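You operate a simulated robot arm through the tools that you are given. There is no shell and no other tool.

The job below is to be done with a simulated two-armed robot. You get a single attempt, and the scene is never put back.

TASK
Put the steel cup in the inside of the wash basin. Open the bottom steel drawer, fetch the metal block with the largest size on its label from the top of the check bench and set it in the inside of the bottom steel drawer and shut the drawer again. Take the blue test stick from the top of the test shelf and put it on the top of the service bench. Press the small lower key of bagger 29 three times. Take the refill pack labelled "GEL" from the top of the feed bench and leave it on the run card. Put the small carton from the top of the feed bench on the top of the collar table. Take the lid off the steel pot that expires first on the top of the feed bench and lay it down there. The order is free. Set down upright: steel cup, small carton.

It is judged by the outcome, as a careful person would: the job done as asked, and still so three seconds after it is handed in. It fails if anything else is knocked over, pushed out of place, dropped, spilled or broken. A push-on lid holds only when it is set on centred and level and pressed home; a screw cap is set on level and turned clockwise until tight.

THE ROBOT
Two 7-joint arms with two-finger parallel grippers on one trunk, on a base that drives. Base frame: it is fixed to the floor where the robot stands at the start and does not move with it; the origin is under the middle of the robot, x ahead of it, y to its left, z up; the surface under the hand at the start is at about z = 860. Lengths are in mm, angles in rad, forces in N, time in s.
The left shoulder is at the start at [70, 177, 1095], the right one opposite. With the tool pointing down near the work surface each hand reaches from about 300 to 740 mm from the robot's upright axis, wherever it stands, measured 20 degrees to its own side. Places, roughly: bottom steel drawer [2900, -400, 400]; inside of the bottom steel drawer [2900, -300, 300]; inside of the wash basin [-2200, -1400, 700]; metal block [3000, -250, 750]; refill pack [9750, -4500, 750]; run card [10000, -4750, 750]; small carton [11000, -4500, 750]; small lower key of bagger 29 [7000, -2400, 1300]; steel cup (8x8x9 cm) [600, -100, 900]; steel pot [11250, -4750, 750]; test stick [5250, -1750, 750]; top of the collar table [8500, -5600, 900]; top of the service bench [9500, 600, 900]. Payload 3.43 kg a hand.
The TCP of each hand is the grasp point between the finger pads, 30 mm short of the fingertips. In the tool frame z runs along the fingers and y along their closing line. Largest opening 94 mm; finger width 28, thickness 10; the body of the gripper, 50 by 96 mm, starts 55 mm behind the TCP.
Orientation is told as [roll, pitch, yaw] about the base's x, y, z axes, in that order, counted from this pose: with the fingers straight down and closing along the base's y, the tool's x points along the base's -x, its y along +y and its z along -z.

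THE INTERFACE
- The arms move only by the tool step_arm. It takes "left_series", "right_series" or both (then of equal length, played together; a hand with none holds still); each is text: rows parted by semicolons, each of 7 numbers parted by spaces: the shift along the tool's x, y, z in mm, then the turn, a rotation vector about the tool's x, y, z in rad, then the closure, from 0 (fully open) to 1 (shut). In form: dx dy dz rx ry rz hand; .... A call has 1 to 20 rows; each row is the pose to reach, as a shift and turn from the pose commanded when the call began, along the tool's axes at that moment. A row lasts 0.2 s, in which the tool goes at most 50 mm and 0.15 rad; a call with a longer step from one row to the next is refused whole, and so is a gripper value outside its range. Where a pose cannot be reached the arm comes as near as it can. A force on the tool above 40 N (or 10 N above the force at the start of the call, whichever is more), or a blocked arm, ends the call early, and 0.2 s more pass. Each finger travels about 153 mm/s and halts on what it meets, pressing with about 28 N; the grip force reading is that of the motor and also rises with nothing between the fingers. The clock runs only during rows and for 0.2 s after the last one: add rows that repeat a pose to give the fingers time. It gives the time, the measured TCP pose, the force on the tool (base axes), the opening and the grip force at its end, in the units of the frame above (readings bear some noise), with the torque about the TCP (base axes, N m) and any sound that the robot's microphone picked up.
- Cameras (640 x 400 px; columns grow to the right, rows downward): "scene" is now at [144.3, -42.1, 1399.2]; the picture's right is [-0.34, -0.94, -0.00], its down [-0.59, 0.22, -0.78] and it looks along [0.73, -0.27, -0.63] (base axes); focal length 269 px, centre (320, 200). "left" rides on the left gripper at [76, -14, -102] in its tool frame; the picture's right is [0.18, 0.98, 0.00], its down [-0.75, 0.14, -0.64] and it looks along [-0.63, 0.12, 0.77] (tool axes); focal length 243 px, centre (320, 200). "right" rides on the right gripper at [76, 14, -103] in its tool frame; the picture's right is [-0.18, 0.98, 0.00], its down [-0.75, -0.14, -0.64] and it looks along [-0.63, -0.12, 0.77] (tool axes); focal length 243 px, centre (320, 200). There is no depth. A picture from a camera that has moved, and an enlarged one, comes with that camera's place and axes in the base frame and with its lens. The place of the scene camera against the robot may be out by one fixed shift of up to 25 mm in any direction.
- camera(camera): a new picture of that camera. It takes no simulated time.
- slide_trunk(by): slides the trunk up (or, below 0, down) by that many mm; the arms and the scene camera ride with it, the base frame stays. It gives what a move gives, with no picture.
- roll_base(legs): drives the robot by 1 to 6 legs, each [ahead, turn to the left] in mm and rad, along the robot's own axes; the way and the turn of a leg run together, so that a leg with both is an arc; at most 1500 mm and 3.142 rad a leg. The arms and the cameras ride along, it lands a little off, and it stops where it bumps. It gives what a move gives.
- head_to(pan, tilt): turns the head with the scene camera to pan (to the left, within 1.501 rad either way) and tilt (down, from -0.506 to 1.204), counted from straight ahead of the robot. It gives what a move gives.
- zoom(camera, box): a new picture of the part [left, top, right, bottom] of that camera's present view, enlarged. It takes no simulated time.
- sign_off(): hands the job in; it is judged then, once.

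Places have to be worked out from the pictures, the camera data and where the tool is seen. Open the grippers and draw the arms clear of the work before you hand the job in, unless the task says otherwise.

The tools are called after "Emit:" as a command line: name --argument value ..., lists and objects as JSON in quotes. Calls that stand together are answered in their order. step_arm: Moves the arms, as the interface text tells. Its arguments: {"type":"object","properties":{"left_series":{"type":"string"},"right_series":{"type":"string"}},"required":[]} The other tools are called the same way: slide_trunk (by) slides the trunk up or down; roll_base (legs) drives the base; head_to (pan, tilt) turns the head that bears the scene camera; camera (camera) takes a picture; zoom (camera, box) takes an enlarged picture of a part of a camera's view; sign_off () hands the job in.

At the start:

```text
time: 0.0
left_position: [485.9, 56.8, 1057.2]
left_orientation: [0.0, -0.001, -0.006]
left_wrist_force: [0.7, -0.5, -0.3]
left_moment: [0.0, 0.02, -0.02]
left_grip_width: 93.9
left_gripper_force: 0.0
right_position: [376.7, -255.4, 1087.0]
right_orientation: [0.0, -0.002, -0.005]
right_wrist_force: [0.3, 0.1, 0.5]
right_moment: [0.0, 0.01, 0.01]
right_grip_width: 94.0
right_gripper_force: 0.0
trunk travel left (down, up): [-675.0, 165.0]
robot x, y, heading: [4.1, -1.6, 0.001]
head pan, tilt: [-0.351, 0.679]
```

scene: 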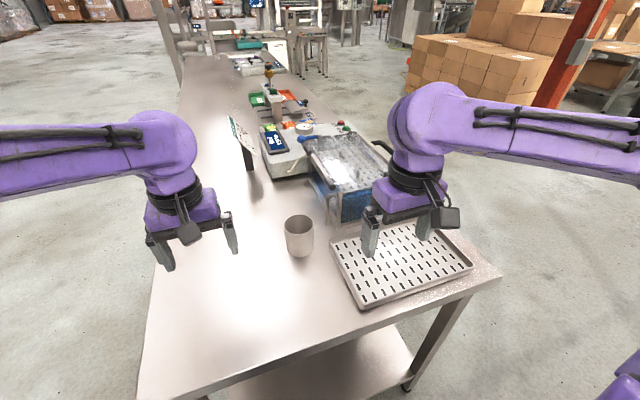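
right: 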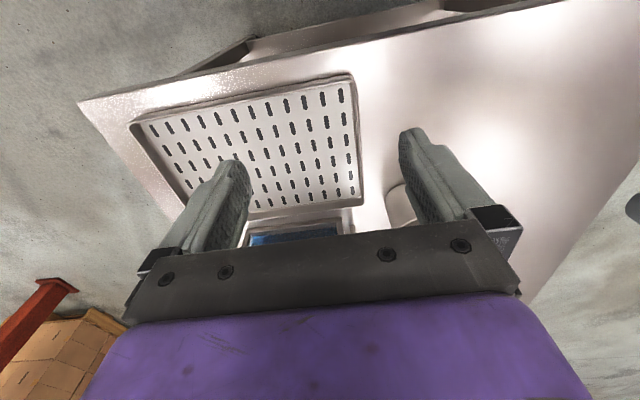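
left: 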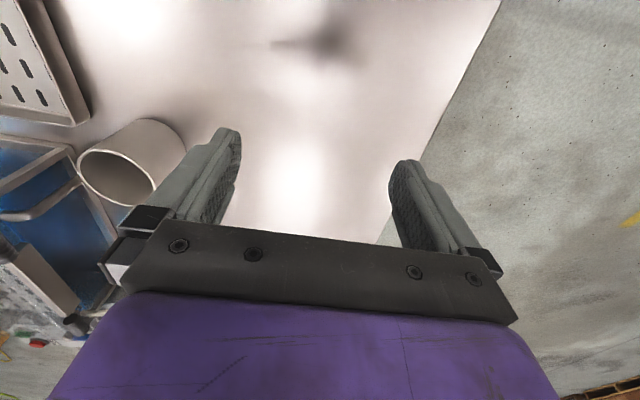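

The cup stands on the table ahead, roughly at [595, -150]. I take a closer look at it before planning a grasp.

Emit:
zoom --camera "scene" --box '[220, 160, 400, 300]'

Emit:
zoom --camera "scene" --box '[160, 0, 480, 200]'

Emit:
zoom --camera "left" --box '[0, 80, 240, 240]'

```text
2.86 times, centred on (310, 230) of scene
camera zoom: at [144.3, -42.1, 1399.2], right [-0.34, -0.94, 0.0], down [-0.59, 0.22, -0.78], along [0.73, -0.27, -0.63], focal length 770 px, centre (349, 114)
```

zoom: 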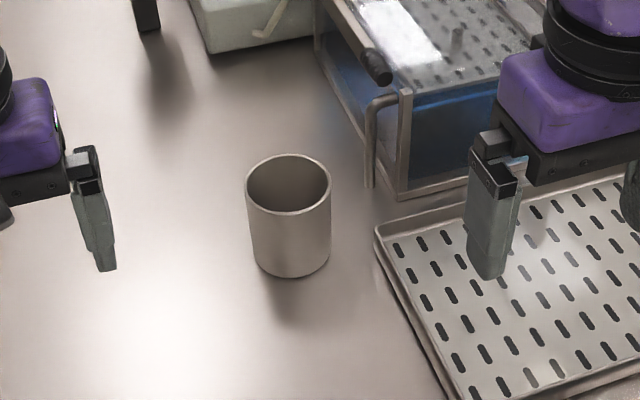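

```text
2.00 times, centred on (320, 100) of scene
camera zoom: at [144.3, -42.1, 1399.2], right [-0.34, -0.94, 0.0], down [-0.59, 0.22, -0.78], along [0.73, -0.27, -0.63], focal length 539 px, centre (320, 400)
```

zoom: 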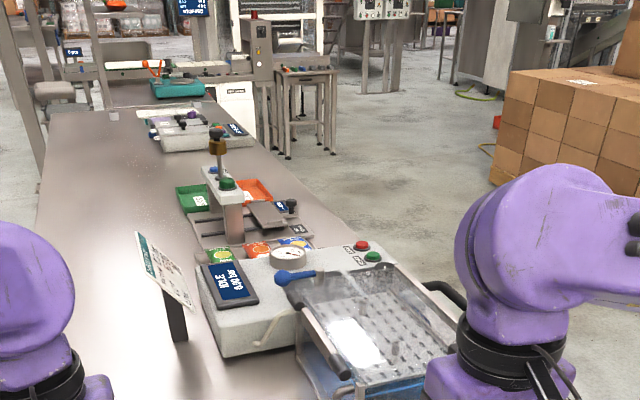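

```text
2.50 times, centred on (120, 160) of left
camera zoom: at [410.2, 43.9, 1159.4], right [-0.18, 0.98, 0.0], down [0.75, 0.14, 0.64], along [0.63, 0.12, -0.77], focal length 606 px, centre (820, 300)
```

zoom: 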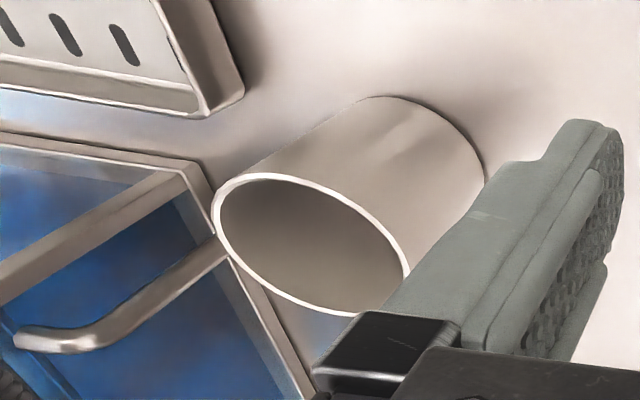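

The cup is empty; the left camera puts its rim near [590, -137], the scene camera near [600, -155]. I move the left hand out of the way and bring the right hand above the cup to look straight down.

Emit:
step_arm --left_series "15 33 -5 0 0 0 0; 29 65 -10 0 0 0 0; 43 98 -15 0 0 0 0; 57 130 -20 0 0 0 0; 71 163 -25 0 0 0 0; 86 195 -30 0 0 0 0; 86 195 -30 0 0 0 0" --right_series "0 0 0 0 0 0 0; -30 16 0 0 0 0 0; -65 35 0 0 0 0 0; -105 57 0 0 0 0 0; -145 78 0 0 0 0 0; -185 100 0 0 0 0 0; -213 115 0 0 0 0 0"

Emit:
camera --camera "right"

Emit:
camera --camera "scene"

```text
time: 1.6
left_position: [401.4, 252.6, 1085.1]
left_orientation: [0.001, 0.0, -0.005]
left_wrist_force: [0.4, -0.3, 0.5]
left_moment: [0.02, 0.01, -0.03]
left_grip_width: 93.9
left_gripper_force: 0.0
right_position: [592.5, -138.8, 1088.6]
right_orientation: [0.003, 0.0, -0.004]
right_wrist_force: [0.1, 0.0, -0.3]
right_moment: [0.04, -0.01, 0.01]
right_grip_width: 93.9
right_gripper_force: 0.0
trunk travel left (down, up): [-675.0, 165.0]
robot x, y, heading: [1.8, 1.3, -0.001]
head pan, tilt: [-0.351, 0.679]
```

```text
taken
camera right: at [515.3, -126.1, 1190.7], right [0.19, 0.98, 0.0], down [0.75, -0.14, 0.64], along [0.63, -0.12, -0.77], focal length 243 px, centre (320, 200)
```

right: 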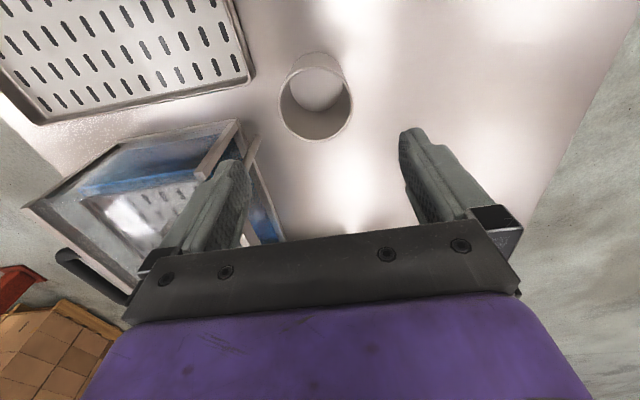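

```text
taken
camera scene: at [145.8, -42.3, 1399.0], right [-0.34, -0.94, 0.0], down [-0.59, 0.22, -0.78], along [0.73, -0.27, -0.63], focal length 269 px, centre (320, 200)
```

scene: 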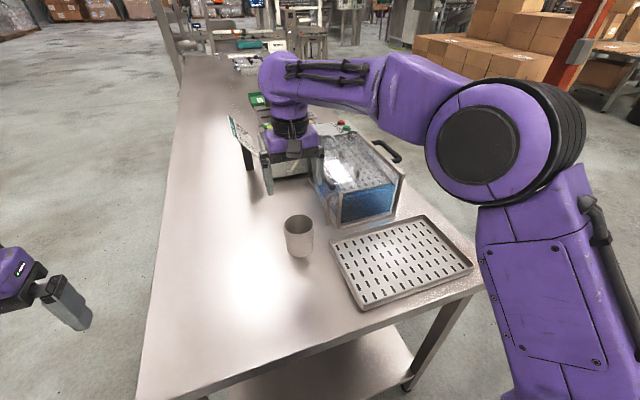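

The cup lies almost right under the right hand. I zoom in to pin its centre within a few millimetres.

Emit:
zoom --camera "right" --box '[240, 30, 400, 130]'

Emit:
zoom --camera "right" --box '[200, 40, 440, 190]'

```text
4.00 times, centred on (320, 80) of right
camera zoom: at [515.3, -126.1, 1190.7], right [0.19, 0.98, 0.0], down [0.75, -0.14, 0.64], along [0.63, -0.12, -0.77], focal length 970 px, centre (320, 680)
```

zoom: 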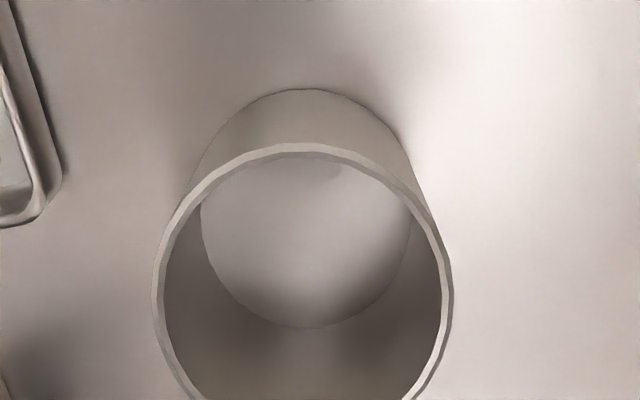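

```text
2.67 times, centred on (320, 115) of right
camera zoom: at [515.3, -126.1, 1190.7], right [0.19, 0.98, 0.0], down [0.75, -0.14, 0.64], along [0.63, -0.12, -0.77], focal length 647 px, centre (320, 427)
```

zoom: 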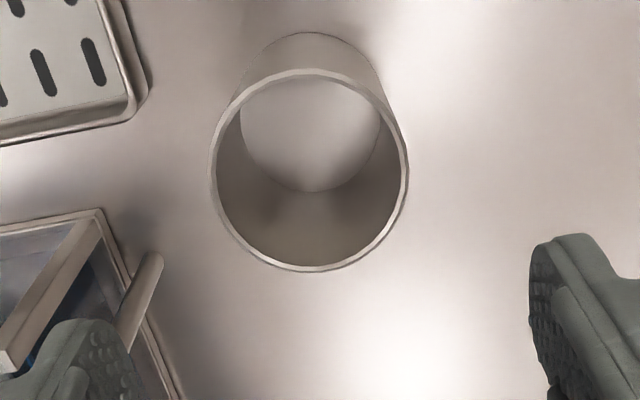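

From the zoom the cup's rim centre is about [593, -145.5], with a diameter of about 75 mm. I lower the hand to just above the rim and check the alignment there before passing the fingers over it.

Emit:
step_arm --right_series "0 -3 30 0 0 0 0; 0 -6 60 0 0 0 0; 0 -6 90 0 0 0 0; 0 -6 90 0 0 0 0"

Emit:
camera --camera "right"

Emit:
zoom --camera "scene" --box '[200, 120, 440, 270]'

```text
time: 2.6
left_position: [400.9, 252.2, 1086.2]
left_orientation: [0.001, 0.0, -0.005]
left_wrist_force: [-0.3, 0.5, 0.3]
left_moment: [-0.01, 0.0, -0.02]
left_grip_width: 94.1
left_gripper_force: 0.1
right_position: [592.7, -148.6, 999.0]
right_orientation: [0.001, -0.002, -0.003]
right_wrist_force: [0.4, 0.7, 0.3]
right_moment: [-0.02, 0.0, 0.01]
right_grip_width: 94.0
right_gripper_force: 0.0
trunk travel left (down, up): [-675.0, 165.0]
robot x, y, heading: [0.4, -1.6, -0.001]
head pan, tilt: [-0.351, 0.679]
```

```text
taken
camera right: at [516.1, -135.4, 1100.6], right [0.19, 0.98, 0.0], down [0.75, -0.14, 0.64], along [0.63, -0.12, -0.77], focal length 243 px, centre (320, 200)
```

right: 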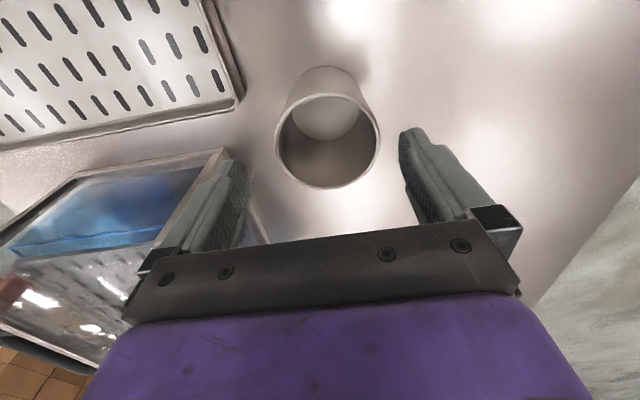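

```text
2.67 times, centred on (320, 195) of scene
camera zoom: at [144.3, -41.7, 1399.2], right [-0.34, -0.94, 0.0], down [-0.59, 0.22, -0.78], along [0.73, -0.27, -0.63], focal length 718 px, centre (320, 213)
```

zoom: 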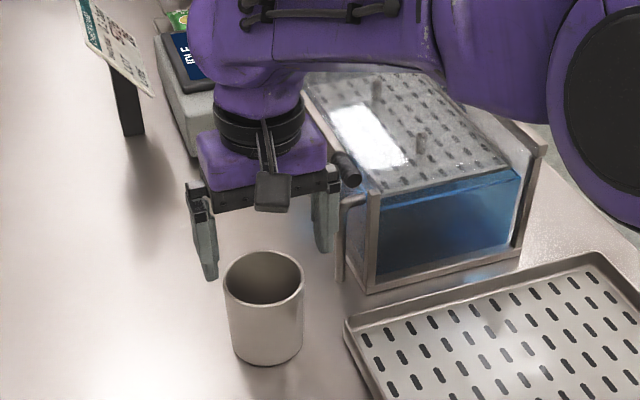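

Relative to the camera the cup is about 4 mm to the +y side of the hand and the side clearance is about 10 mm; the box handle is well clear. I correct that, go down over the cup and close.

Emit:
step_arm --right_series "1.5 4 0 0 0 0 0; 1.5 4 28 0 0 0 0; 1.5 4 56 0 0 0 0; 1.5 4 82 0 0 0 0; 1.5 4 82 0 0 0 0; 1.5 4 82 0 0 0 0.3; 1.5 4 82 0 0 0 1; 1.5 4 82 0 0 0 1; 1.5 4 82 0 0 0 1"

Emit:
camera --camera "right"

```text
time: 4.6
left_position: [399.8, 252.2, 1086.1]
left_orientation: [0.001, 0.0, -0.007]
left_wrist_force: [-0.8, 0.0, 0.2]
left_moment: [-0.04, -0.04, -0.02]
left_grip_width: 93.8
left_gripper_force: 0.1
right_position: [589.8, -143.3, 916.0]
right_orientation: [-0.001, 0.0, -0.006]
right_wrist_force: [-0.8, 0.6, -0.3]
right_moment: [-0.03, 0.01, -0.02]
right_grip_width: 77.1
right_gripper_force: 28.0
trunk travel left (down, up): [-675.0, 165.0]
robot x, y, heading: [1.1, -1.8, -0.001]
head pan, tilt: [-0.351, 0.679]
```

```text
taken
camera right: at [513.4, -129.9, 1018.1], right [0.19, 0.98, 0.0], down [0.75, -0.14, 0.64], along [0.63, -0.12, -0.77], focal length 243 px, centre (320, 200)
```

right: 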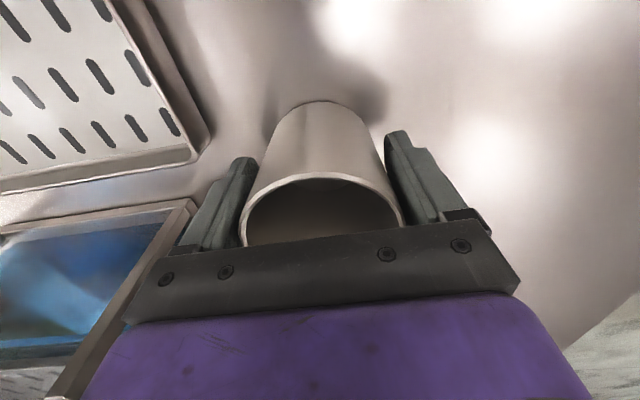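

The cup is gripped at 77 mm. I lift it clear and draw the hand back over the tray side for driving.

Emit:
step_arm --right_series "0 0 -40 0 0 0 1; 0 0 -85 0 0 0 1; 0 0 -130 0 0 0 1; 0 0 -170 0 0 0 1; 45 -15 -170 0 0 0 1; 90 -30 -170 0 0 0 1; 135 -50 -170 0 0 0 1; 180 -70 -170 0 0 0 1; 190 -100 -170 0 0 0 1; 190 -100 -170 0 0 0 1"

Emit:
head_to --pan -1.45 --tilt 0.35

Emit:
camera --camera "scene"

Emit:
head_to --pan 0.0 --tilt 0.2

Emit:
camera --camera "scene"

Emit:
head_to --pan 1.45 --tilt 0.35

Emit:
camera --camera "scene"

```text
time: 6.8
left_position: [401.0, 252.3, 1086.7]
left_orientation: [-0.002, -0.001, -0.003]
left_wrist_force: [-0.8, -0.1, -1.2]
left_moment: [-0.01, 0.0, 0.02]
left_grip_width: 94.1
left_gripper_force: 0.0
right_position: [399.6, -241.2, 1082.6]
right_orientation: [0.0, -0.002, -0.004]
right_wrist_force: [0.1, 0.4, -1.1]
right_moment: [0.0, 0.02, 0.03]
right_grip_width: 76.6
right_gripper_force: 27.9
trunk travel left (down, up): [-675.0, 165.0]
robot x, y, heading: [1.0, -0.2, -0.002]
head pan, tilt: [-0.351, 0.679]
```

```text
time: 8.1
left_position: [400.0, 252.7, 1087.0]
left_orientation: [-0.001, 0.001, -0.004]
left_wrist_force: [-0.2, 0.1, -0.1]
left_moment: [-0.03, 0.05, 0.0]
left_grip_width: 94.1
left_gripper_force: 0.0
right_position: [399.8, -242.8, 1081.9]
right_orientation: [0.002, -0.003, -0.003]
right_wrist_force: [-0.5, -0.6, -1.0]
right_moment: [0.02, -0.01, 0.01]
right_grip_width: 76.6
right_gripper_force: 28.1
trunk travel left (down, up): [-675.0, 165.0]
robot x, y, heading: [-4.7, -0.8, -0.001]
head pan, tilt: [-1.45, 0.351]
```

```text
taken
camera scene: at [75.2, -105.1, 1428.7], right [-0.99, -0.12, 0.0], down [-0.04, 0.34, -0.94], along [0.11, -0.93, -0.34], focal length 269 px, centre (320, 200)
```

scene: 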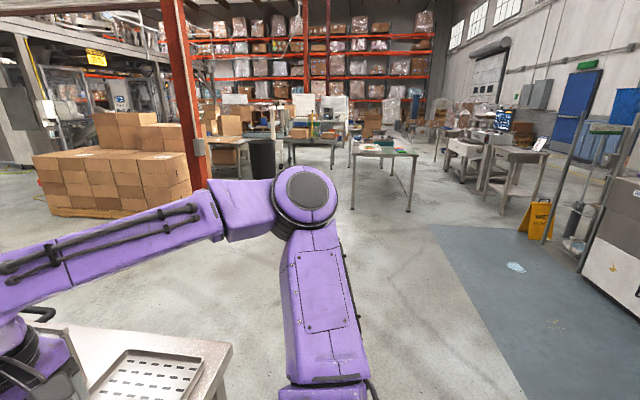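

```text
time: 9.7
left_position: [400.9, 252.0, 1086.6]
left_orientation: [0.0, -0.001, -0.004]
left_wrist_force: [1.5, 0.2, 0.9]
left_moment: [0.0, 0.01, 0.0]
left_grip_width: 93.7
left_gripper_force: 0.1
right_position: [401.1, -242.4, 1082.5]
right_orientation: [0.002, -0.003, -0.004]
right_wrist_force: [-0.2, 0.6, -0.2]
right_moment: [0.01, 0.0, -0.01]
right_grip_width: 76.5
right_gripper_force: 27.8
trunk travel left (down, up): [-675.0, 165.0]
robot x, y, heading: [-4.0, 2.0, -0.002]
head pan, tilt: [0.0, 0.201]
```

```text
taken
camera scene: at [157.1, -12.7, 1442.7], right [0.0, -1.0, 0.0], down [-0.2, 0.0, -0.98], along [0.98, 0.0, -0.2], focal length 269 px, centre (320, 200)
```

scene: 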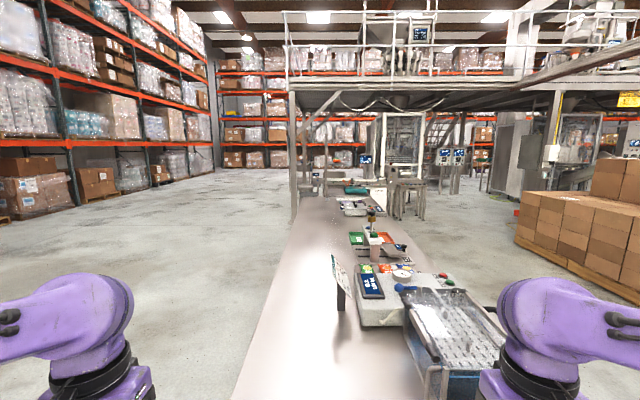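

```text
time: 11.3
left_position: [399.5, 252.0, 1087.0]
left_orientation: [0.0, -0.001, -0.006]
left_wrist_force: [0.3, 0.1, 0.5]
left_moment: [-0.02, 0.01, -0.01]
left_grip_width: 94.0
left_gripper_force: 0.1
right_position: [400.2, -241.9, 1082.1]
right_orientation: [-0.001, -0.002, -0.004]
right_wrist_force: [0.0, -0.2, -0.3]
right_moment: [0.0, 0.03, 0.02]
right_grip_width: 76.3
right_gripper_force: 28.5
trunk travel left (down, up): [-675.0, 165.0]
robot x, y, heading: [0.8, -1.8, -0.0]
head pan, tilt: [1.45, 0.351]
```

```text
taken
camera scene: at [75.1, 79.8, 1428.8], right [0.99, -0.12, 0.0], down [-0.04, -0.34, -0.94], along [0.11, 0.93, -0.34], focal length 269 px, centre (320, 200)
```

scene: 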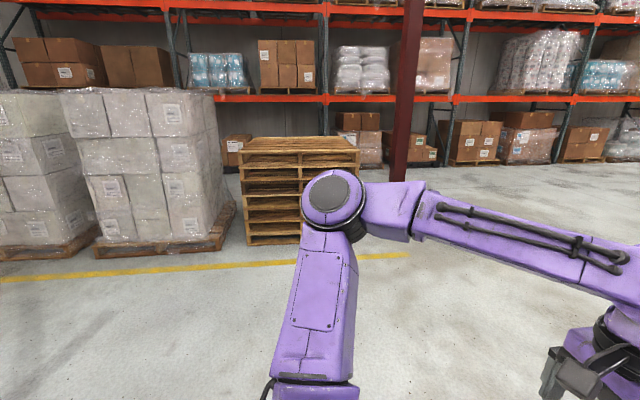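

Nothing stands near on either side. I back off a little from the table and turn right so I can see where the wash basin stands.

Emit:
roll_base --legs '[[-200, 0], [0, -1.57]]'

Emit:
head_to --pan -0.9 --tilt 0.35

Emit:
camera --camera "scene"

```text
time: 16.8
left_position: [35.1, -408.0, 1087.2]
left_orientation: [-0.001, 0.0, -1.605]
left_wrist_force: [-0.2, -0.6, -0.2]
left_moment: [0.02, 0.0, 0.0]
left_grip_width: 94.1
left_gripper_force: 0.1
right_position: [-457.8, -393.3, 1080.7]
right_orientation: [-0.001, -0.004, -1.606]
right_wrist_force: [0.0, -1.1, -1.3]
right_moment: [0.03, 0.0, -0.03]
right_grip_width: 76.3
right_gripper_force: 28.1
trunk travel left (down, up): [-675.0, 165.0]
robot x, y, heading: [-201.4, -0.8, -1.6]
head pan, tilt: [1.45, 0.351]
```

```text
time: 18.9
left_position: [34.5, -408.1, 1086.6]
left_orientation: [0.0, 0.001, -1.607]
left_wrist_force: [0.3, 1.1, 0.0]
left_moment: [-0.01, -0.02, 0.01]
left_grip_width: 94.2
left_gripper_force: 0.0
right_position: [-459.2, -392.0, 1080.9]
right_orientation: [0.0, -0.003, -1.604]
right_wrist_force: [-0.9, 0.6, -0.9]
right_moment: [0.04, -0.01, 0.0]
right_grip_width: 76.1
right_gripper_force: 27.9
trunk travel left (down, up): [-675.0, 165.0]
robot x, y, heading: [-205.2, 1.1, -1.603]
head pan, tilt: [-0.901, 0.351]
```

```text
taken
camera scene: at [-267.2, -118.0, 1428.7], right [-0.6, 0.8, 0.0], down [0.28, 0.21, -0.94], along [-0.75, -0.56, -0.34], focal length 269 px, centre (320, 200)
```

scene: 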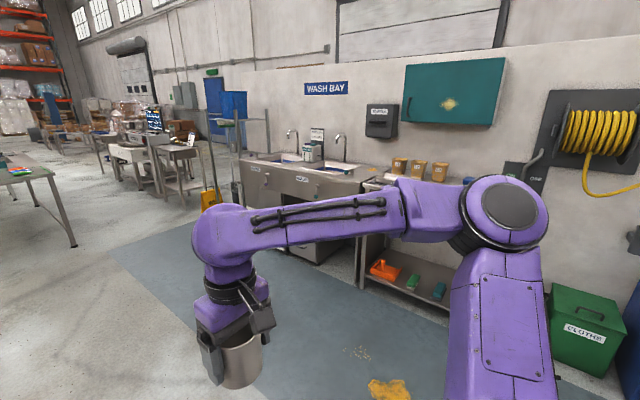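

The wash bay with two sink bowls stands to the right; I zoom in on the labels there.

Emit:
zoom --camera "scene" --box '[220, 110, 440, 247]'

Emit:
zoom --camera "scene" --box '[235, 140, 385, 230]'

```text
2.91 times, centred on (330, 178) of scene
camera zoom: at [-267.2, -118.0, 1428.7], right [-0.6, 0.8, 0.0], down [0.28, 0.21, -0.94], along [-0.75, -0.56, -0.34], focal length 784 px, centre (291, 262)
```

zoom: 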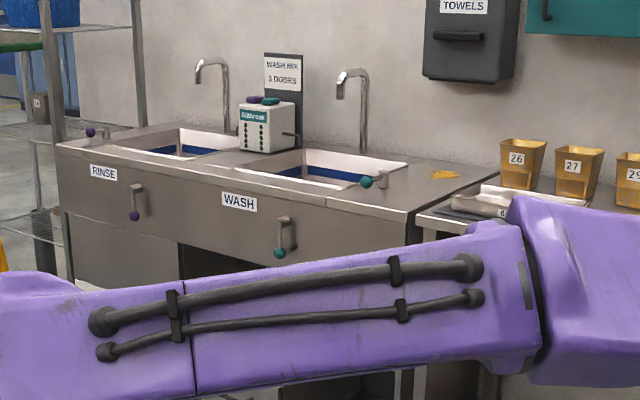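

```text
4.27 times, centred on (310, 185) of scene
camera zoom: at [-267.2, -118.0, 1428.7], right [-0.6, 0.8, 0.0], down [0.28, 0.21, -0.94], along [-0.75, -0.56, -0.34], focal length 1149 px, centre (363, 264)
```

zoom: 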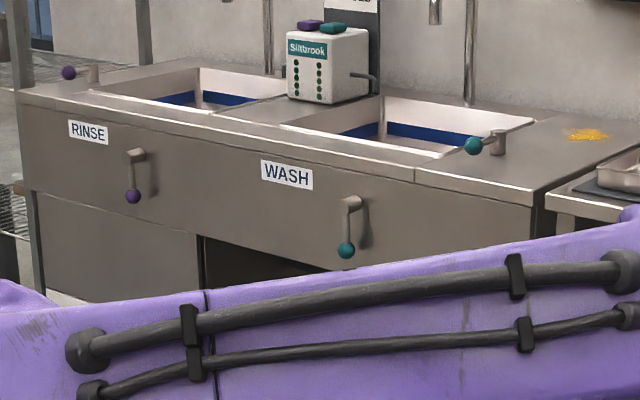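

The left bowl is RINSE and the right one is WASH (centre about [-2195, -1425], front edge at x≈-1955). Before driving I check the floor on the way, where I see some patches.

Emit:
head_to --pan -0.5 --tilt 0.75

Emit:
camera --camera "scene"

Emit:
head_to --pan -1.2 --tilt 0.6

Emit:
camera --camera "scene"

Emit:
head_to --pan 0.0 --tilt 0.35

Emit:
camera --camera "scene"

```text
time: 19.8
left_position: [34.0, -407.1, 1086.7]
left_orientation: [-0.001, 0.001, -1.605]
left_wrist_force: [-0.5, -0.4, 0.5]
left_moment: [0.0, -0.01, -0.05]
left_grip_width: 93.8
left_gripper_force: 0.0
right_position: [-457.5, -392.3, 1082.7]
right_orientation: [0.001, -0.002, -1.604]
right_wrist_force: [0.5, -0.1, -1.4]
right_moment: [0.0, 0.0, 0.0]
right_grip_width: 76.1
right_gripper_force: 28.1
trunk travel left (down, up): [-675.0, 165.0]
robot x, y, heading: [-202.2, -1.0, -1.603]
head pan, tilt: [-0.499, 0.75]
```

```text
taken
camera scene: at [-234.6, -133.8, 1393.2], right [-0.86, 0.51, 0.0], down [0.34, 0.59, -0.73], along [-0.37, -0.63, -0.68], focal length 269 px, centre (320, 200)
```

scene: 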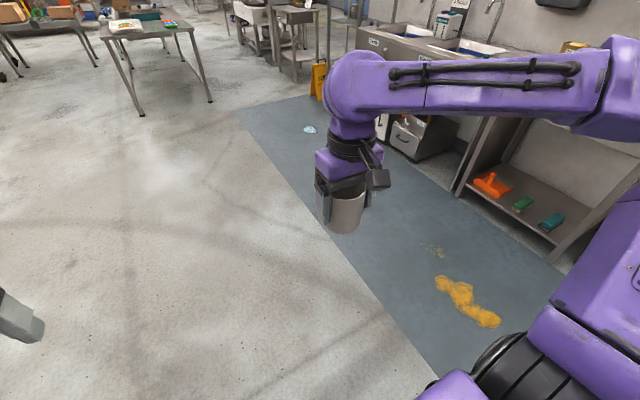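

```text
time: 20.9
left_position: [35.3, -408.1, 1086.9]
left_orientation: [0.001, -0.002, -1.606]
left_wrist_force: [-0.2, 0.2, -1.0]
left_moment: [-0.04, -0.01, 0.03]
left_grip_width: 94.0
left_gripper_force: 0.0
right_position: [-459.7, -392.3, 1082.1]
right_orientation: [0.0, -0.001, -1.603]
right_wrist_force: [-0.1, 0.4, -1.8]
right_moment: [-0.01, 0.02, 0.01]
right_grip_width: 75.9
right_gripper_force: 27.7
trunk travel left (down, up): [-675.0, 165.0]
robot x, y, heading: [-206.8, -2.1, -1.603]
head pan, tilt: [-1.201, 0.6]
```

```text
taken
camera scene: at [-275.9, -91.9, 1406.0], right [-0.33, 0.94, 0.0], down [0.53, 0.19, -0.82], along [-0.78, -0.28, -0.57], focal length 269 px, centre (320, 200)
```

scene: 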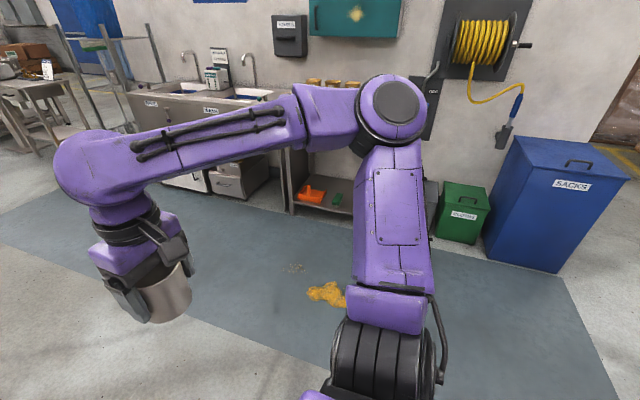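

```text
time: 22.3
left_position: [34.9, -407.5, 1088.2]
left_orientation: [-0.001, 0.0, -1.606]
left_wrist_force: [0.9, -0.2, 0.3]
left_moment: [0.0, -0.04, 0.02]
left_grip_width: 93.9
left_gripper_force: 0.0
right_position: [-459.4, -391.1, 1081.1]
right_orientation: [0.0, 0.001, -1.605]
right_wrist_force: [-0.4, 0.5, -1.2]
right_moment: [0.07, -0.01, 0.03]
right_grip_width: 76.0
right_gripper_force: 28.1
trunk travel left (down, up): [-675.0, 165.0]
robot x, y, heading: [-204.7, 0.4, -1.601]
head pan, tilt: [0.0, 0.351]
```

```text
taken
camera scene: at [-195.5, -155.4, 1428.7], right [-1.0, 0.03, 0.0], down [0.01, 0.34, -0.94], along [-0.03, -0.94, -0.34], focal length 269 px, centre (320, 200)
```

scene: 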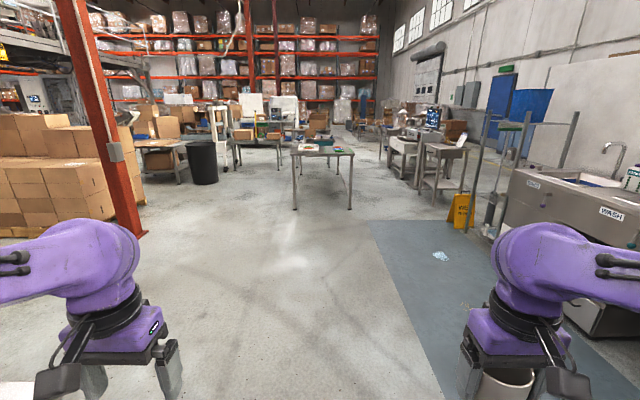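

The floor patches are flat and lie off my intended lane, which I run along y≈-1560. I drive down there and turn to face the wash unit, stopping short of it.

Emit:
roll_base --legs '[[1000, 0], [560, 0], [0, -1.54], [1000, 0]]'

Emit:
camera --camera "right"

Emit:
head_to --pan 0.0 --tilt 0.65

Emit:
camera --camera "scene"

```text
time: 38.7
left_position: [-1638.9, -1813.8, 1087.1]
left_orientation: [0.0, 0.0, -3.137]
left_wrist_force: [0.1, 0.7, 0.6]
left_moment: [0.01, -0.01, 0.03]
left_grip_width: 94.0
left_gripper_force: 0.1
right_position: [-1644.1, -1319.5, 1081.6]
right_orientation: [0.0, -0.002, -3.135]
right_wrist_force: [-0.1, 0.0, -1.1]
right_moment: [-0.04, 0.0, -0.01]
right_grip_width: 75.2
right_gripper_force: 27.9
trunk travel left (down, up): [-675.0, 165.0]
robot x, y, heading: [-1241.2, -1554.2, -3.132]
head pan, tilt: [0.0, 0.351]
```

```text
taken
camera right: at [-1568.1, -1334.3, 1183.6], right [-0.18, -0.98, 0.0], down [-0.75, 0.14, 0.64], along [-0.63, 0.11, -0.77], focal length 243 px, centre (320, 200)
```

right: 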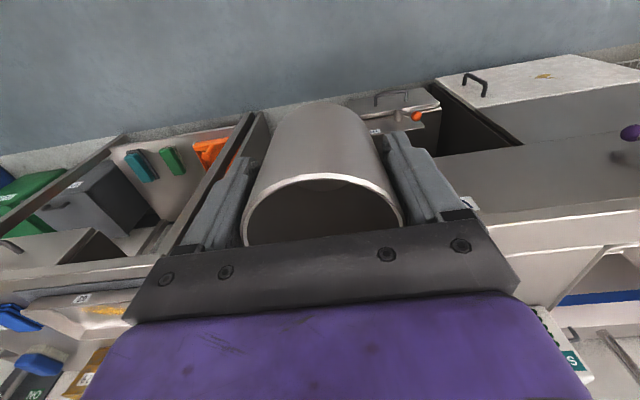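

```text
time: 39.5
left_position: [-1640.1, -1811.7, 1087.6]
left_orientation: [0.0, -0.001, -3.136]
left_wrist_force: [-0.4, -0.8, 0.4]
left_moment: [0.01, -0.03, 0.02]
left_grip_width: 94.0
left_gripper_force: 0.1
right_position: [-1644.1, -1318.7, 1082.4]
right_orientation: [0.001, -0.002, -3.134]
right_wrist_force: [-0.1, 0.0, -1.4]
right_moment: [0.01, 0.0, 0.0]
right_grip_width: 75.2
right_gripper_force: 27.6
trunk travel left (down, up): [-675.0, 165.0]
robot x, y, heading: [-1237.9, -1557.7, -3.132]
head pan, tilt: [0.0, 0.649]
```

```text
taken
camera scene: at [-1365.0, -1571.1, 1401.8], right [-0.01, 1.0, 0.0], down [0.6, 0.01, -0.8], along [-0.8, -0.01, -0.6], focal length 269 px, centre (320, 200)
```

scene: 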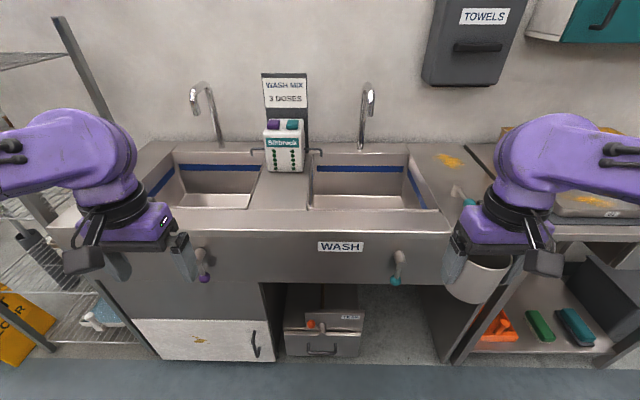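

I'm centred on the wash bay; the WASH bowl spans about x -2015…-2410, y -1617…-1208. I drive 300 mm nearer.

Emit:
roll_base --legs '[[300, -0.01]]'

Emit:
camera --camera "scene"

```text
time: 41.5
left_position: [-1941.1, -1804.4, 1087.0]
left_orientation: [-0.001, -0.001, 3.126]
left_wrist_force: [-0.1, 0.0, -0.4]
left_moment: [0.0, 0.01, -0.01]
left_grip_width: 94.1
left_gripper_force: 0.1
right_position: [-1936.5, -1311.2, 1082.7]
right_orientation: [0.001, -0.003, 3.127]
right_wrist_force: [-0.1, 1.3, -1.5]
right_moment: [0.0, 0.0, -0.02]
right_grip_width: 75.3
right_gripper_force: 27.7
trunk travel left (down, up): [-675.0, 165.0]
robot x, y, heading: [-1539.1, -1559.8, 3.133]
head pan, tilt: [0.0, 0.649]
```

```text
taken
camera scene: at [-1661.1, -1568.2, 1401.8], right [0.01, 1.0, 0.0], down [0.6, -0.01, -0.8], along [-0.8, 0.01, -0.6], focal length 269 px, centre (320, 200)
```

scene: 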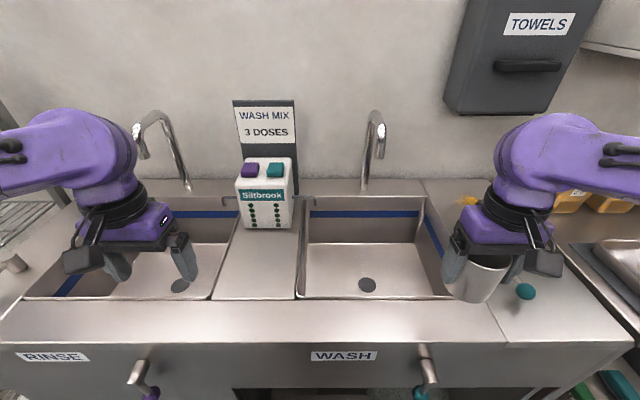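

The bowl floor has a drain near [-2175, -1414]; I will set the cup beside it at about [-2170, -1330], well inside the walls. First I reach out above that spot, then lower the trunk.

Emit:
step_arm --right_series "-40 4 0 0 0 0 1; -80 8 0 0 0 0 1; -120 12 0 0 0 0 1; -160 16 0 0 0 0 1; -200 20 0 0 0 0 1; -233 22 0 0 0 0 1; -233 22 0 0 0 0 1"

Emit:
slide_trunk --by -100

Emit:
camera --camera "right"

Emit:
camera --camera "scene"

```text
time: 43.1
left_position: [-1940.2, -1805.9, 1086.5]
left_orientation: [0.0, -0.001, 3.127]
left_wrist_force: [0.6, 0.1, -0.7]
left_moment: [0.0, 0.01, -0.02]
left_grip_width: 93.7
left_gripper_force: 0.0
right_position: [-2167.0, -1331.1, 1084.1]
right_orientation: [0.001, -0.002, 3.128]
right_wrist_force: [1.0, 0.4, -0.5]
right_moment: [0.0, 0.02, 0.0]
right_grip_width: 75.2
right_gripper_force: 27.9
trunk travel left (down, up): [-675.0, 165.0]
robot x, y, heading: [-1538.1, -1556.3, 3.13]
head pan, tilt: [0.0, 0.649]
```

```text
time: 44.4
left_position: [-1941.3, -1804.8, 986.9]
left_orientation: [0.0, -0.002, 3.126]
left_wrist_force: [-0.6, 0.1, 0.3]
left_moment: [0.01, 0.0, 0.0]
left_grip_width: 93.8
left_gripper_force: 0.0
right_position: [-2167.6, -1330.9, 984.0]
right_orientation: [0.001, -0.001, 3.128]
right_wrist_force: [0.4, -0.6, -1.0]
right_moment: [0.0, 0.0, 0.0]
right_grip_width: 75.2
right_gripper_force: 28.0
trunk travel left (down, up): [-575.0, 265.0]
robot x, y, heading: [-1539.5, -1555.7, 3.134]
head pan, tilt: [0.0, 0.649]
```

```text
taken
camera right: at [-2091.4, -1346.9, 1085.6], right [-0.2, -0.98, 0.0], down [-0.75, 0.15, 0.64], along [-0.63, 0.13, -0.77], focal length 243 px, centre (320, 200)
```

right: 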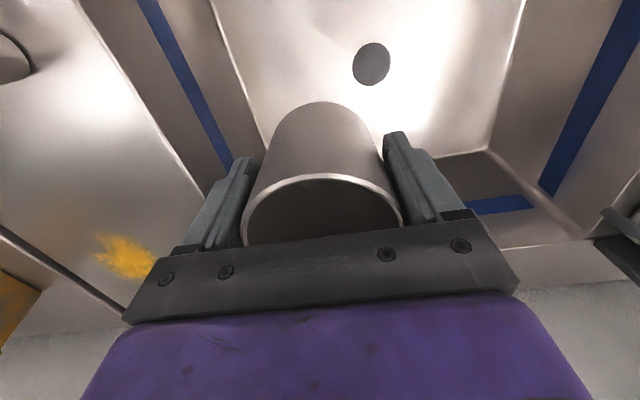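

```text
taken
camera scene: at [-1661.4, -1568.2, 1301.7], right [0.01, 1.0, 0.0], down [0.6, -0.01, -0.8], along [-0.8, 0.01, -0.6], focal length 269 px, centre (320, 200)
```

scene: 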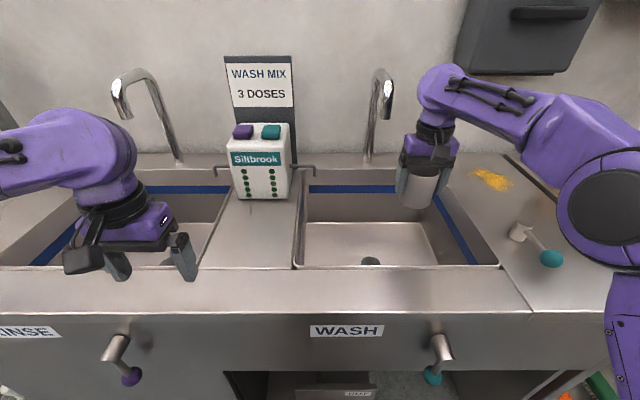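

The spot is clear of the drain and walls. The bowl floor looks deep (z≈650–690), so I raise the trunk to keep the forearm steep over the rim, and lower the hand in stages.

Emit:
slide_trunk --by 150

Emit:
step_arm --right_series "0 0 45 0 0 0 1; 0 0 90 0 0 0 1; 0 0 135 0 0 0 1; 0 0 180 0 0 0 1; 0 0 225 0 0 0 1; 0 0 270 0 0 0 1; 0 0 300 0 0 0 1; 0 0 300 0 0 0 1"

Emit:
camera --camera "scene"

Emit:
camera --camera "right"

```text
time: 46.2
left_position: [-1941.2, -1804.5, 1136.9]
left_orientation: [0.001, 0.0, 3.127]
left_wrist_force: [-1.2, 0.6, -0.3]
left_moment: [0.03, 0.0, -0.02]
left_grip_width: 94.0
left_gripper_force: 0.0
right_position: [-2167.5, -1330.0, 1133.2]
right_orientation: [-0.001, 0.001, 3.129]
right_wrist_force: [-0.8, 0.1, -0.9]
right_moment: [-0.02, 0.01, 0.03]
right_grip_width: 75.4
right_gripper_force: 27.7
trunk travel left (down, up): [-725.0, 115.0]
robot x, y, heading: [-1533.2, -1556.8, 3.13]
head pan, tilt: [0.0, 0.649]
```

```text
time: 48.0
left_position: [-1940.8, -1804.7, 1136.2]
left_orientation: [0.0, -0.002, 3.126]
left_wrist_force: [-0.5, 0.5, -0.3]
left_moment: [-0.03, -0.01, 0.01]
left_grip_width: 94.1
left_gripper_force: 0.0
right_position: [-2167.5, -1334.4, 833.9]
right_orientation: [0.0, -0.002, 3.126]
right_wrist_force: [0.4, -0.4, -1.9]
right_moment: [-0.03, -0.03, 0.01]
right_grip_width: 75.1
right_gripper_force: 28.3
trunk travel left (down, up): [-725.0, 115.0]
robot x, y, heading: [-1536.4, -1555.1, 3.135]
head pan, tilt: [0.0, 0.649]
```

```text
taken
camera scene: at [-1661.1, -1568.4, 1451.8], right [0.01, 1.0, 0.0], down [0.6, -0.01, -0.8], along [-0.8, 0.01, -0.6], focal length 269 px, centre (320, 200)
```

scene: 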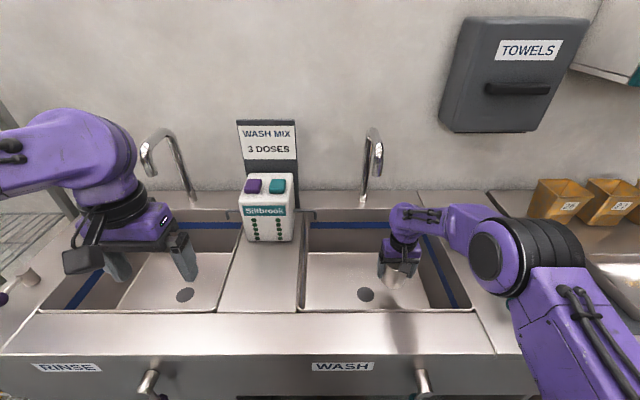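

```text
taken
camera right: at [-2091.9, -1350.1, 935.4], right [-0.2, -0.98, 0.0], down [-0.75, 0.15, 0.64], along [-0.63, 0.13, -0.77], focal length 243 px, centre (320, 200)
```

right: 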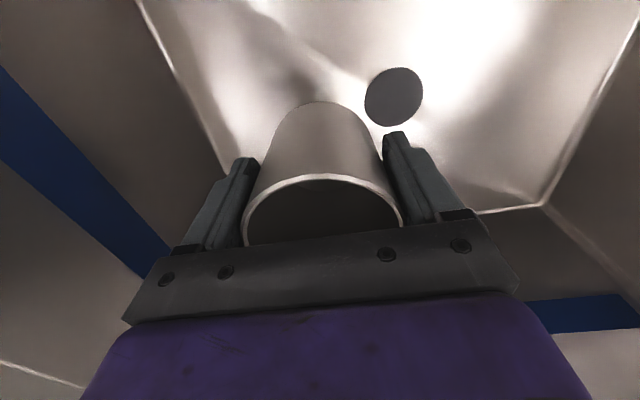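

The elbow is coming down toward the teal knob on the right of the bowl, so I shift the cup inside the bowl to the left side of the drain (y≈-1495), which swings the elbow away from the knob.

Emit:
step_arm --right_series "0 40 0 0 0 0 1; 0 80 0 0 0 0 1; 0 120 0 0 0 0 1; 0 160 0 0 0 0 1; 0 160 0 0 0 0 1"

Emit:
camera --camera "scene"

Emit:
camera --camera "right"

```text
time: 49.2
left_position: [-1941.5, -1802.9, 1137.2]
left_orientation: [0.002, -0.002, 3.127]
left_wrist_force: [-0.1, 0.5, -0.9]
left_moment: [0.01, -0.01, 0.02]
left_grip_width: 94.3
left_gripper_force: 0.0
right_position: [-2170.2, -1491.5, 829.8]
right_orientation: [0.002, -0.001, 3.127]
right_wrist_force: [-0.1, -0.5, -0.6]
right_moment: [-0.01, -0.04, -0.01]
right_grip_width: 75.0
right_gripper_force: 27.7
trunk travel left (down, up): [-725.0, 115.0]
robot x, y, heading: [-1536.0, -1559.4, 3.125]
head pan, tilt: [0.0, 0.649]
```

```text
taken
camera scene: at [-1661.6, -1567.3, 1451.7], right [0.01, 1.0, 0.0], down [0.6, -0.01, -0.8], along [-0.8, 0.01, -0.6], focal length 269 px, centre (320, 200)
```

scene: 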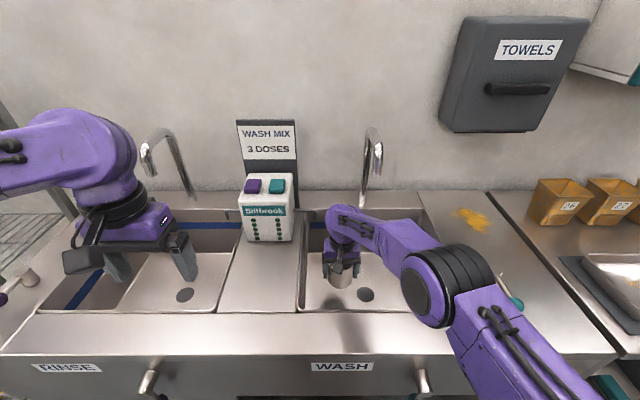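

```text
taken
camera right: at [-2095.1, -1507.2, 932.9], right [-0.2, -0.98, 0.0], down [-0.75, 0.15, 0.64], along [-0.63, 0.13, -0.77], focal length 243 px, centre (320, 200)
```

right: 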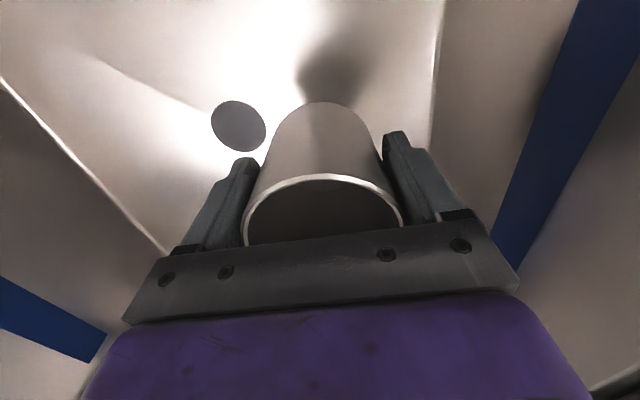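

Triangulating the drain gives a bowl floor at z≈690, so contact should come at TCP z≈746. I descend, slowing down for the last part.

Emit:
step_arm --right_series "0 0 30 0 0 0 1; 0 0 60 0 0 0 1; 0 0 70 0 0 0 1; 0 0 75 0 0 0 1; 0 0 78 0 0 0 1; 0 0 81 0 0 0 1; 0 0 81 0 0 0 1"

Emit:
camera --camera "right"

Emit:
camera --camera "scene"

```text
time: 50.8
left_position: [-1940.2, -1805.1, 1137.3]
left_orientation: [-0.001, -0.002, 3.127]
left_wrist_force: [-0.8, -0.9, 0.6]
left_moment: [0.0, -0.02, -0.02]
left_grip_width: 94.1
left_gripper_force: 0.0
right_position: [-2169.5, -1490.9, 753.4]
right_orientation: [0.0, 0.001, 3.126]
right_wrist_force: [-0.4, 0.6, -0.6]
right_moment: [0.0, 0.02, 0.01]
right_grip_width: 75.0
right_gripper_force: 28.4
trunk travel left (down, up): [-725.0, 115.0]
robot x, y, heading: [-1536.4, -1560.5, 3.13]
head pan, tilt: [0.0, 0.649]
```

```text
taken
camera right: at [-2094.1, -1507.1, 854.0], right [-0.2, -0.98, 0.0], down [-0.75, 0.15, 0.64], along [-0.63, 0.13, -0.77], focal length 243 px, centre (320, 200)
```

right: 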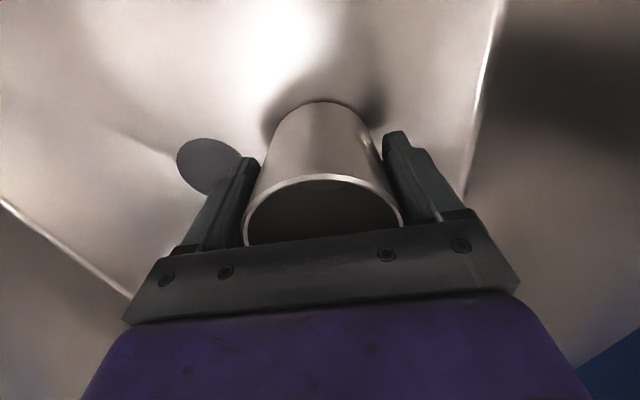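

```text
taken
camera scene: at [-1661.7, -1568.4, 1451.7], right [0.01, 1.0, 0.0], down [0.6, -0.01, -0.8], along [-0.8, 0.01, -0.6], focal length 269 px, centre (320, 200)
```

scene: 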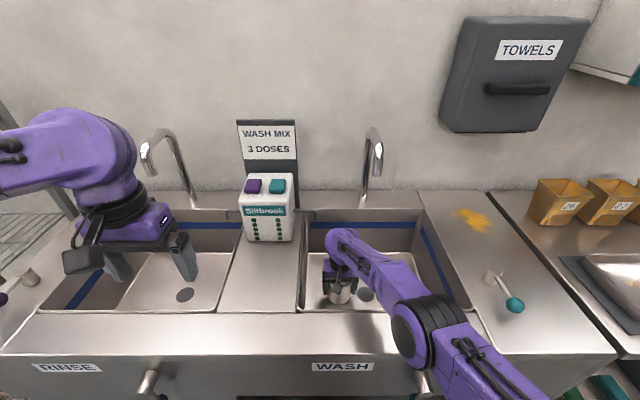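

Not touching yet (no force). Before the final few millimetres I check the gap between the elbow and the counter edge.

Emit:
zoom --camera "scene" --box '[280, 210, 560, 385]'

Emit:
camera --camera "left"

```text
2.29 times, centred on (420, 298) of scene
camera zoom: at [-1661.7, -1568.4, 1451.7], right [0.01, 1.0, 0.0], down [0.6, -0.01, -0.8], along [-0.8, 0.01, -0.6], focal length 616 px, centre (91, -23)
```

zoom: 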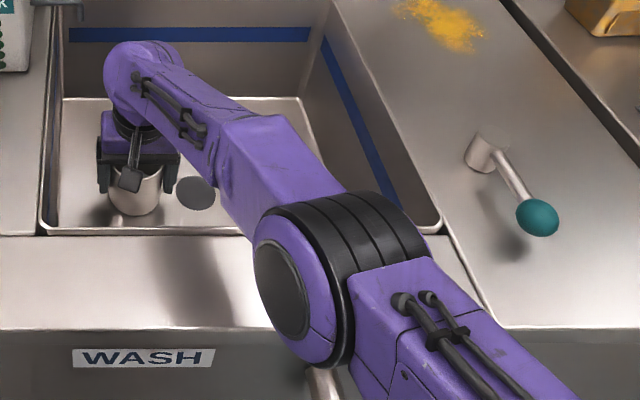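

```text
taken
camera left: at [-1864.2, -1790.7, 1239.0], right [0.17, -0.99, 0.0], down [-0.76, -0.13, 0.64], along [-0.63, -0.11, -0.77], focal length 243 px, centre (320, 200)
```

left: 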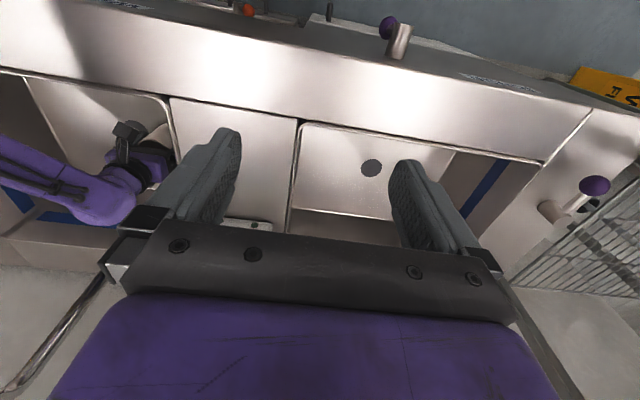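

The forearm's shadow shows about 40 mm of clearance above the counter, so the last few millimetres are fine. I lower gently until I feel the floor.

Emit:
step_arm --right_series "0 0 2 0 0 0 1; 0 0 4 0 0 0 1; 0 0 6 0 0 0 1; 0 0 7 0 0 0 1; 0 0 7 0 0 0 1"

```text
time: 52.0
left_position: [-1939.3, -1805.7, 1136.4]
left_orientation: [0.003, -0.001, 3.126]
left_wrist_force: [-0.2, 0.5, 0.2]
left_moment: [0.02, 0.0, 0.01]
left_grip_width: 94.0
left_gripper_force: 0.1
right_position: [-2169.6, -1489.3, 749.0]
right_orientation: [0.0, -0.005, 3.126]
right_wrist_force: [-3.7, -0.4, 14.4]
right_moment: [-0.01, 0.28, 0.16]
right_grip_width: 75.0
right_gripper_force: 28.0
trunk travel left (down, up): [-725.0, 115.0]
robot x, y, heading: [-1537.7, -1558.9, 3.13]
head pan, tilt: [0.0, 0.649]
```

Contact with about 14 N: the cup is on the bowl floor. I open the fingers and check before rising.

Emit:
step_arm --right_series "0 0 -1 0 0 0 0.1; 0 0 -1 0 0 0 0; 0 0 -1 0 0 0 0; 0 0 -1 0 0 0 0"

Emit:
camera --camera "right"

```text
time: 53.0
left_position: [-1940.0, -1804.7, 1137.2]
left_orientation: [0.0, -0.002, 3.127]
left_wrist_force: [-0.9, -0.7, -0.5]
left_moment: [-0.01, -0.02, 0.0]
left_grip_width: 93.9
left_gripper_force: 0.1
right_position: [-2170.1, -1489.8, 747.6]
right_orientation: [0.001, -0.002, 3.129]
right_wrist_force: [-0.2, -0.4, 0.9]
right_moment: [0.0, -0.03, 0.03]
right_grip_width: 94.0
right_gripper_force: 0.1
trunk travel left (down, up): [-725.0, 115.0]
robot x, y, heading: [-1539.7, -1557.0, 3.131]
head pan, tilt: [0.0, 0.649]
```

```text
taken
camera right: at [-2093.2, -1506.6, 849.3], right [-0.2, -0.98, 0.0], down [-0.75, 0.15, 0.64], along [-0.63, 0.13, -0.77], focal length 243 px, centre (320, 200)
```

right: 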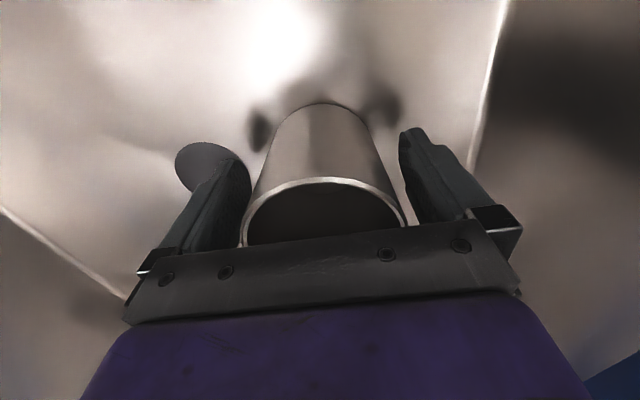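

Both fingers are free of the cup and it stands upright. I rise straight up and draw the hand back.

Emit:
step_arm --right_series "0 0 -30 0 0 0 0; 0 0 -70 0 0 0 0; 0 0 -115 0 0 0 0; 0 0 -160 0 0 0 0; 0 0 -205 0 0 0 0; 0 0 -250 0 0 0 0; 0 0 -295 0 0 0 0; 0 0 -340 0 0 0 0; 0 0 -385 0 0 0 0; 45 -30 -385 0 0 0 0; 90 -60 -385 0 0 0 0; 130 -85 -385 0 0 0 0; 170 -110 -385 0 0 0 0; 210 -135 -385 0 0 0 0; 230 -165 -385 0 0 0 0; 230 -165 -385 0 0 0 0"

Emit:
camera --camera "scene"

```text
refused: row 10 steps farther than a row can; nothing moved
```

```text
taken
camera scene: at [-1661.2, -1568.5, 1451.7], right [0.01, 1.0, 0.0], down [0.6, -0.01, -0.8], along [-0.8, 0.01, -0.6], focal length 269 px, centre (320, 200)
```

scene: 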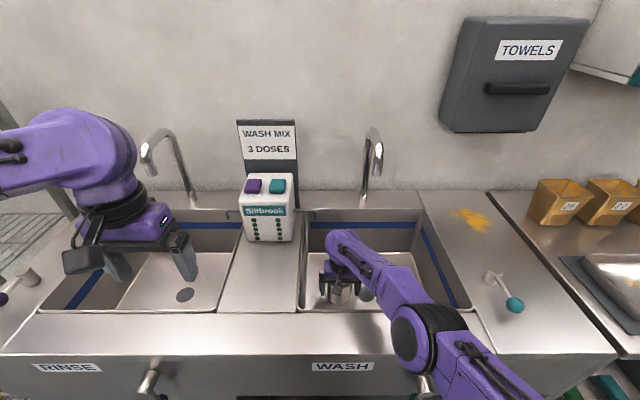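

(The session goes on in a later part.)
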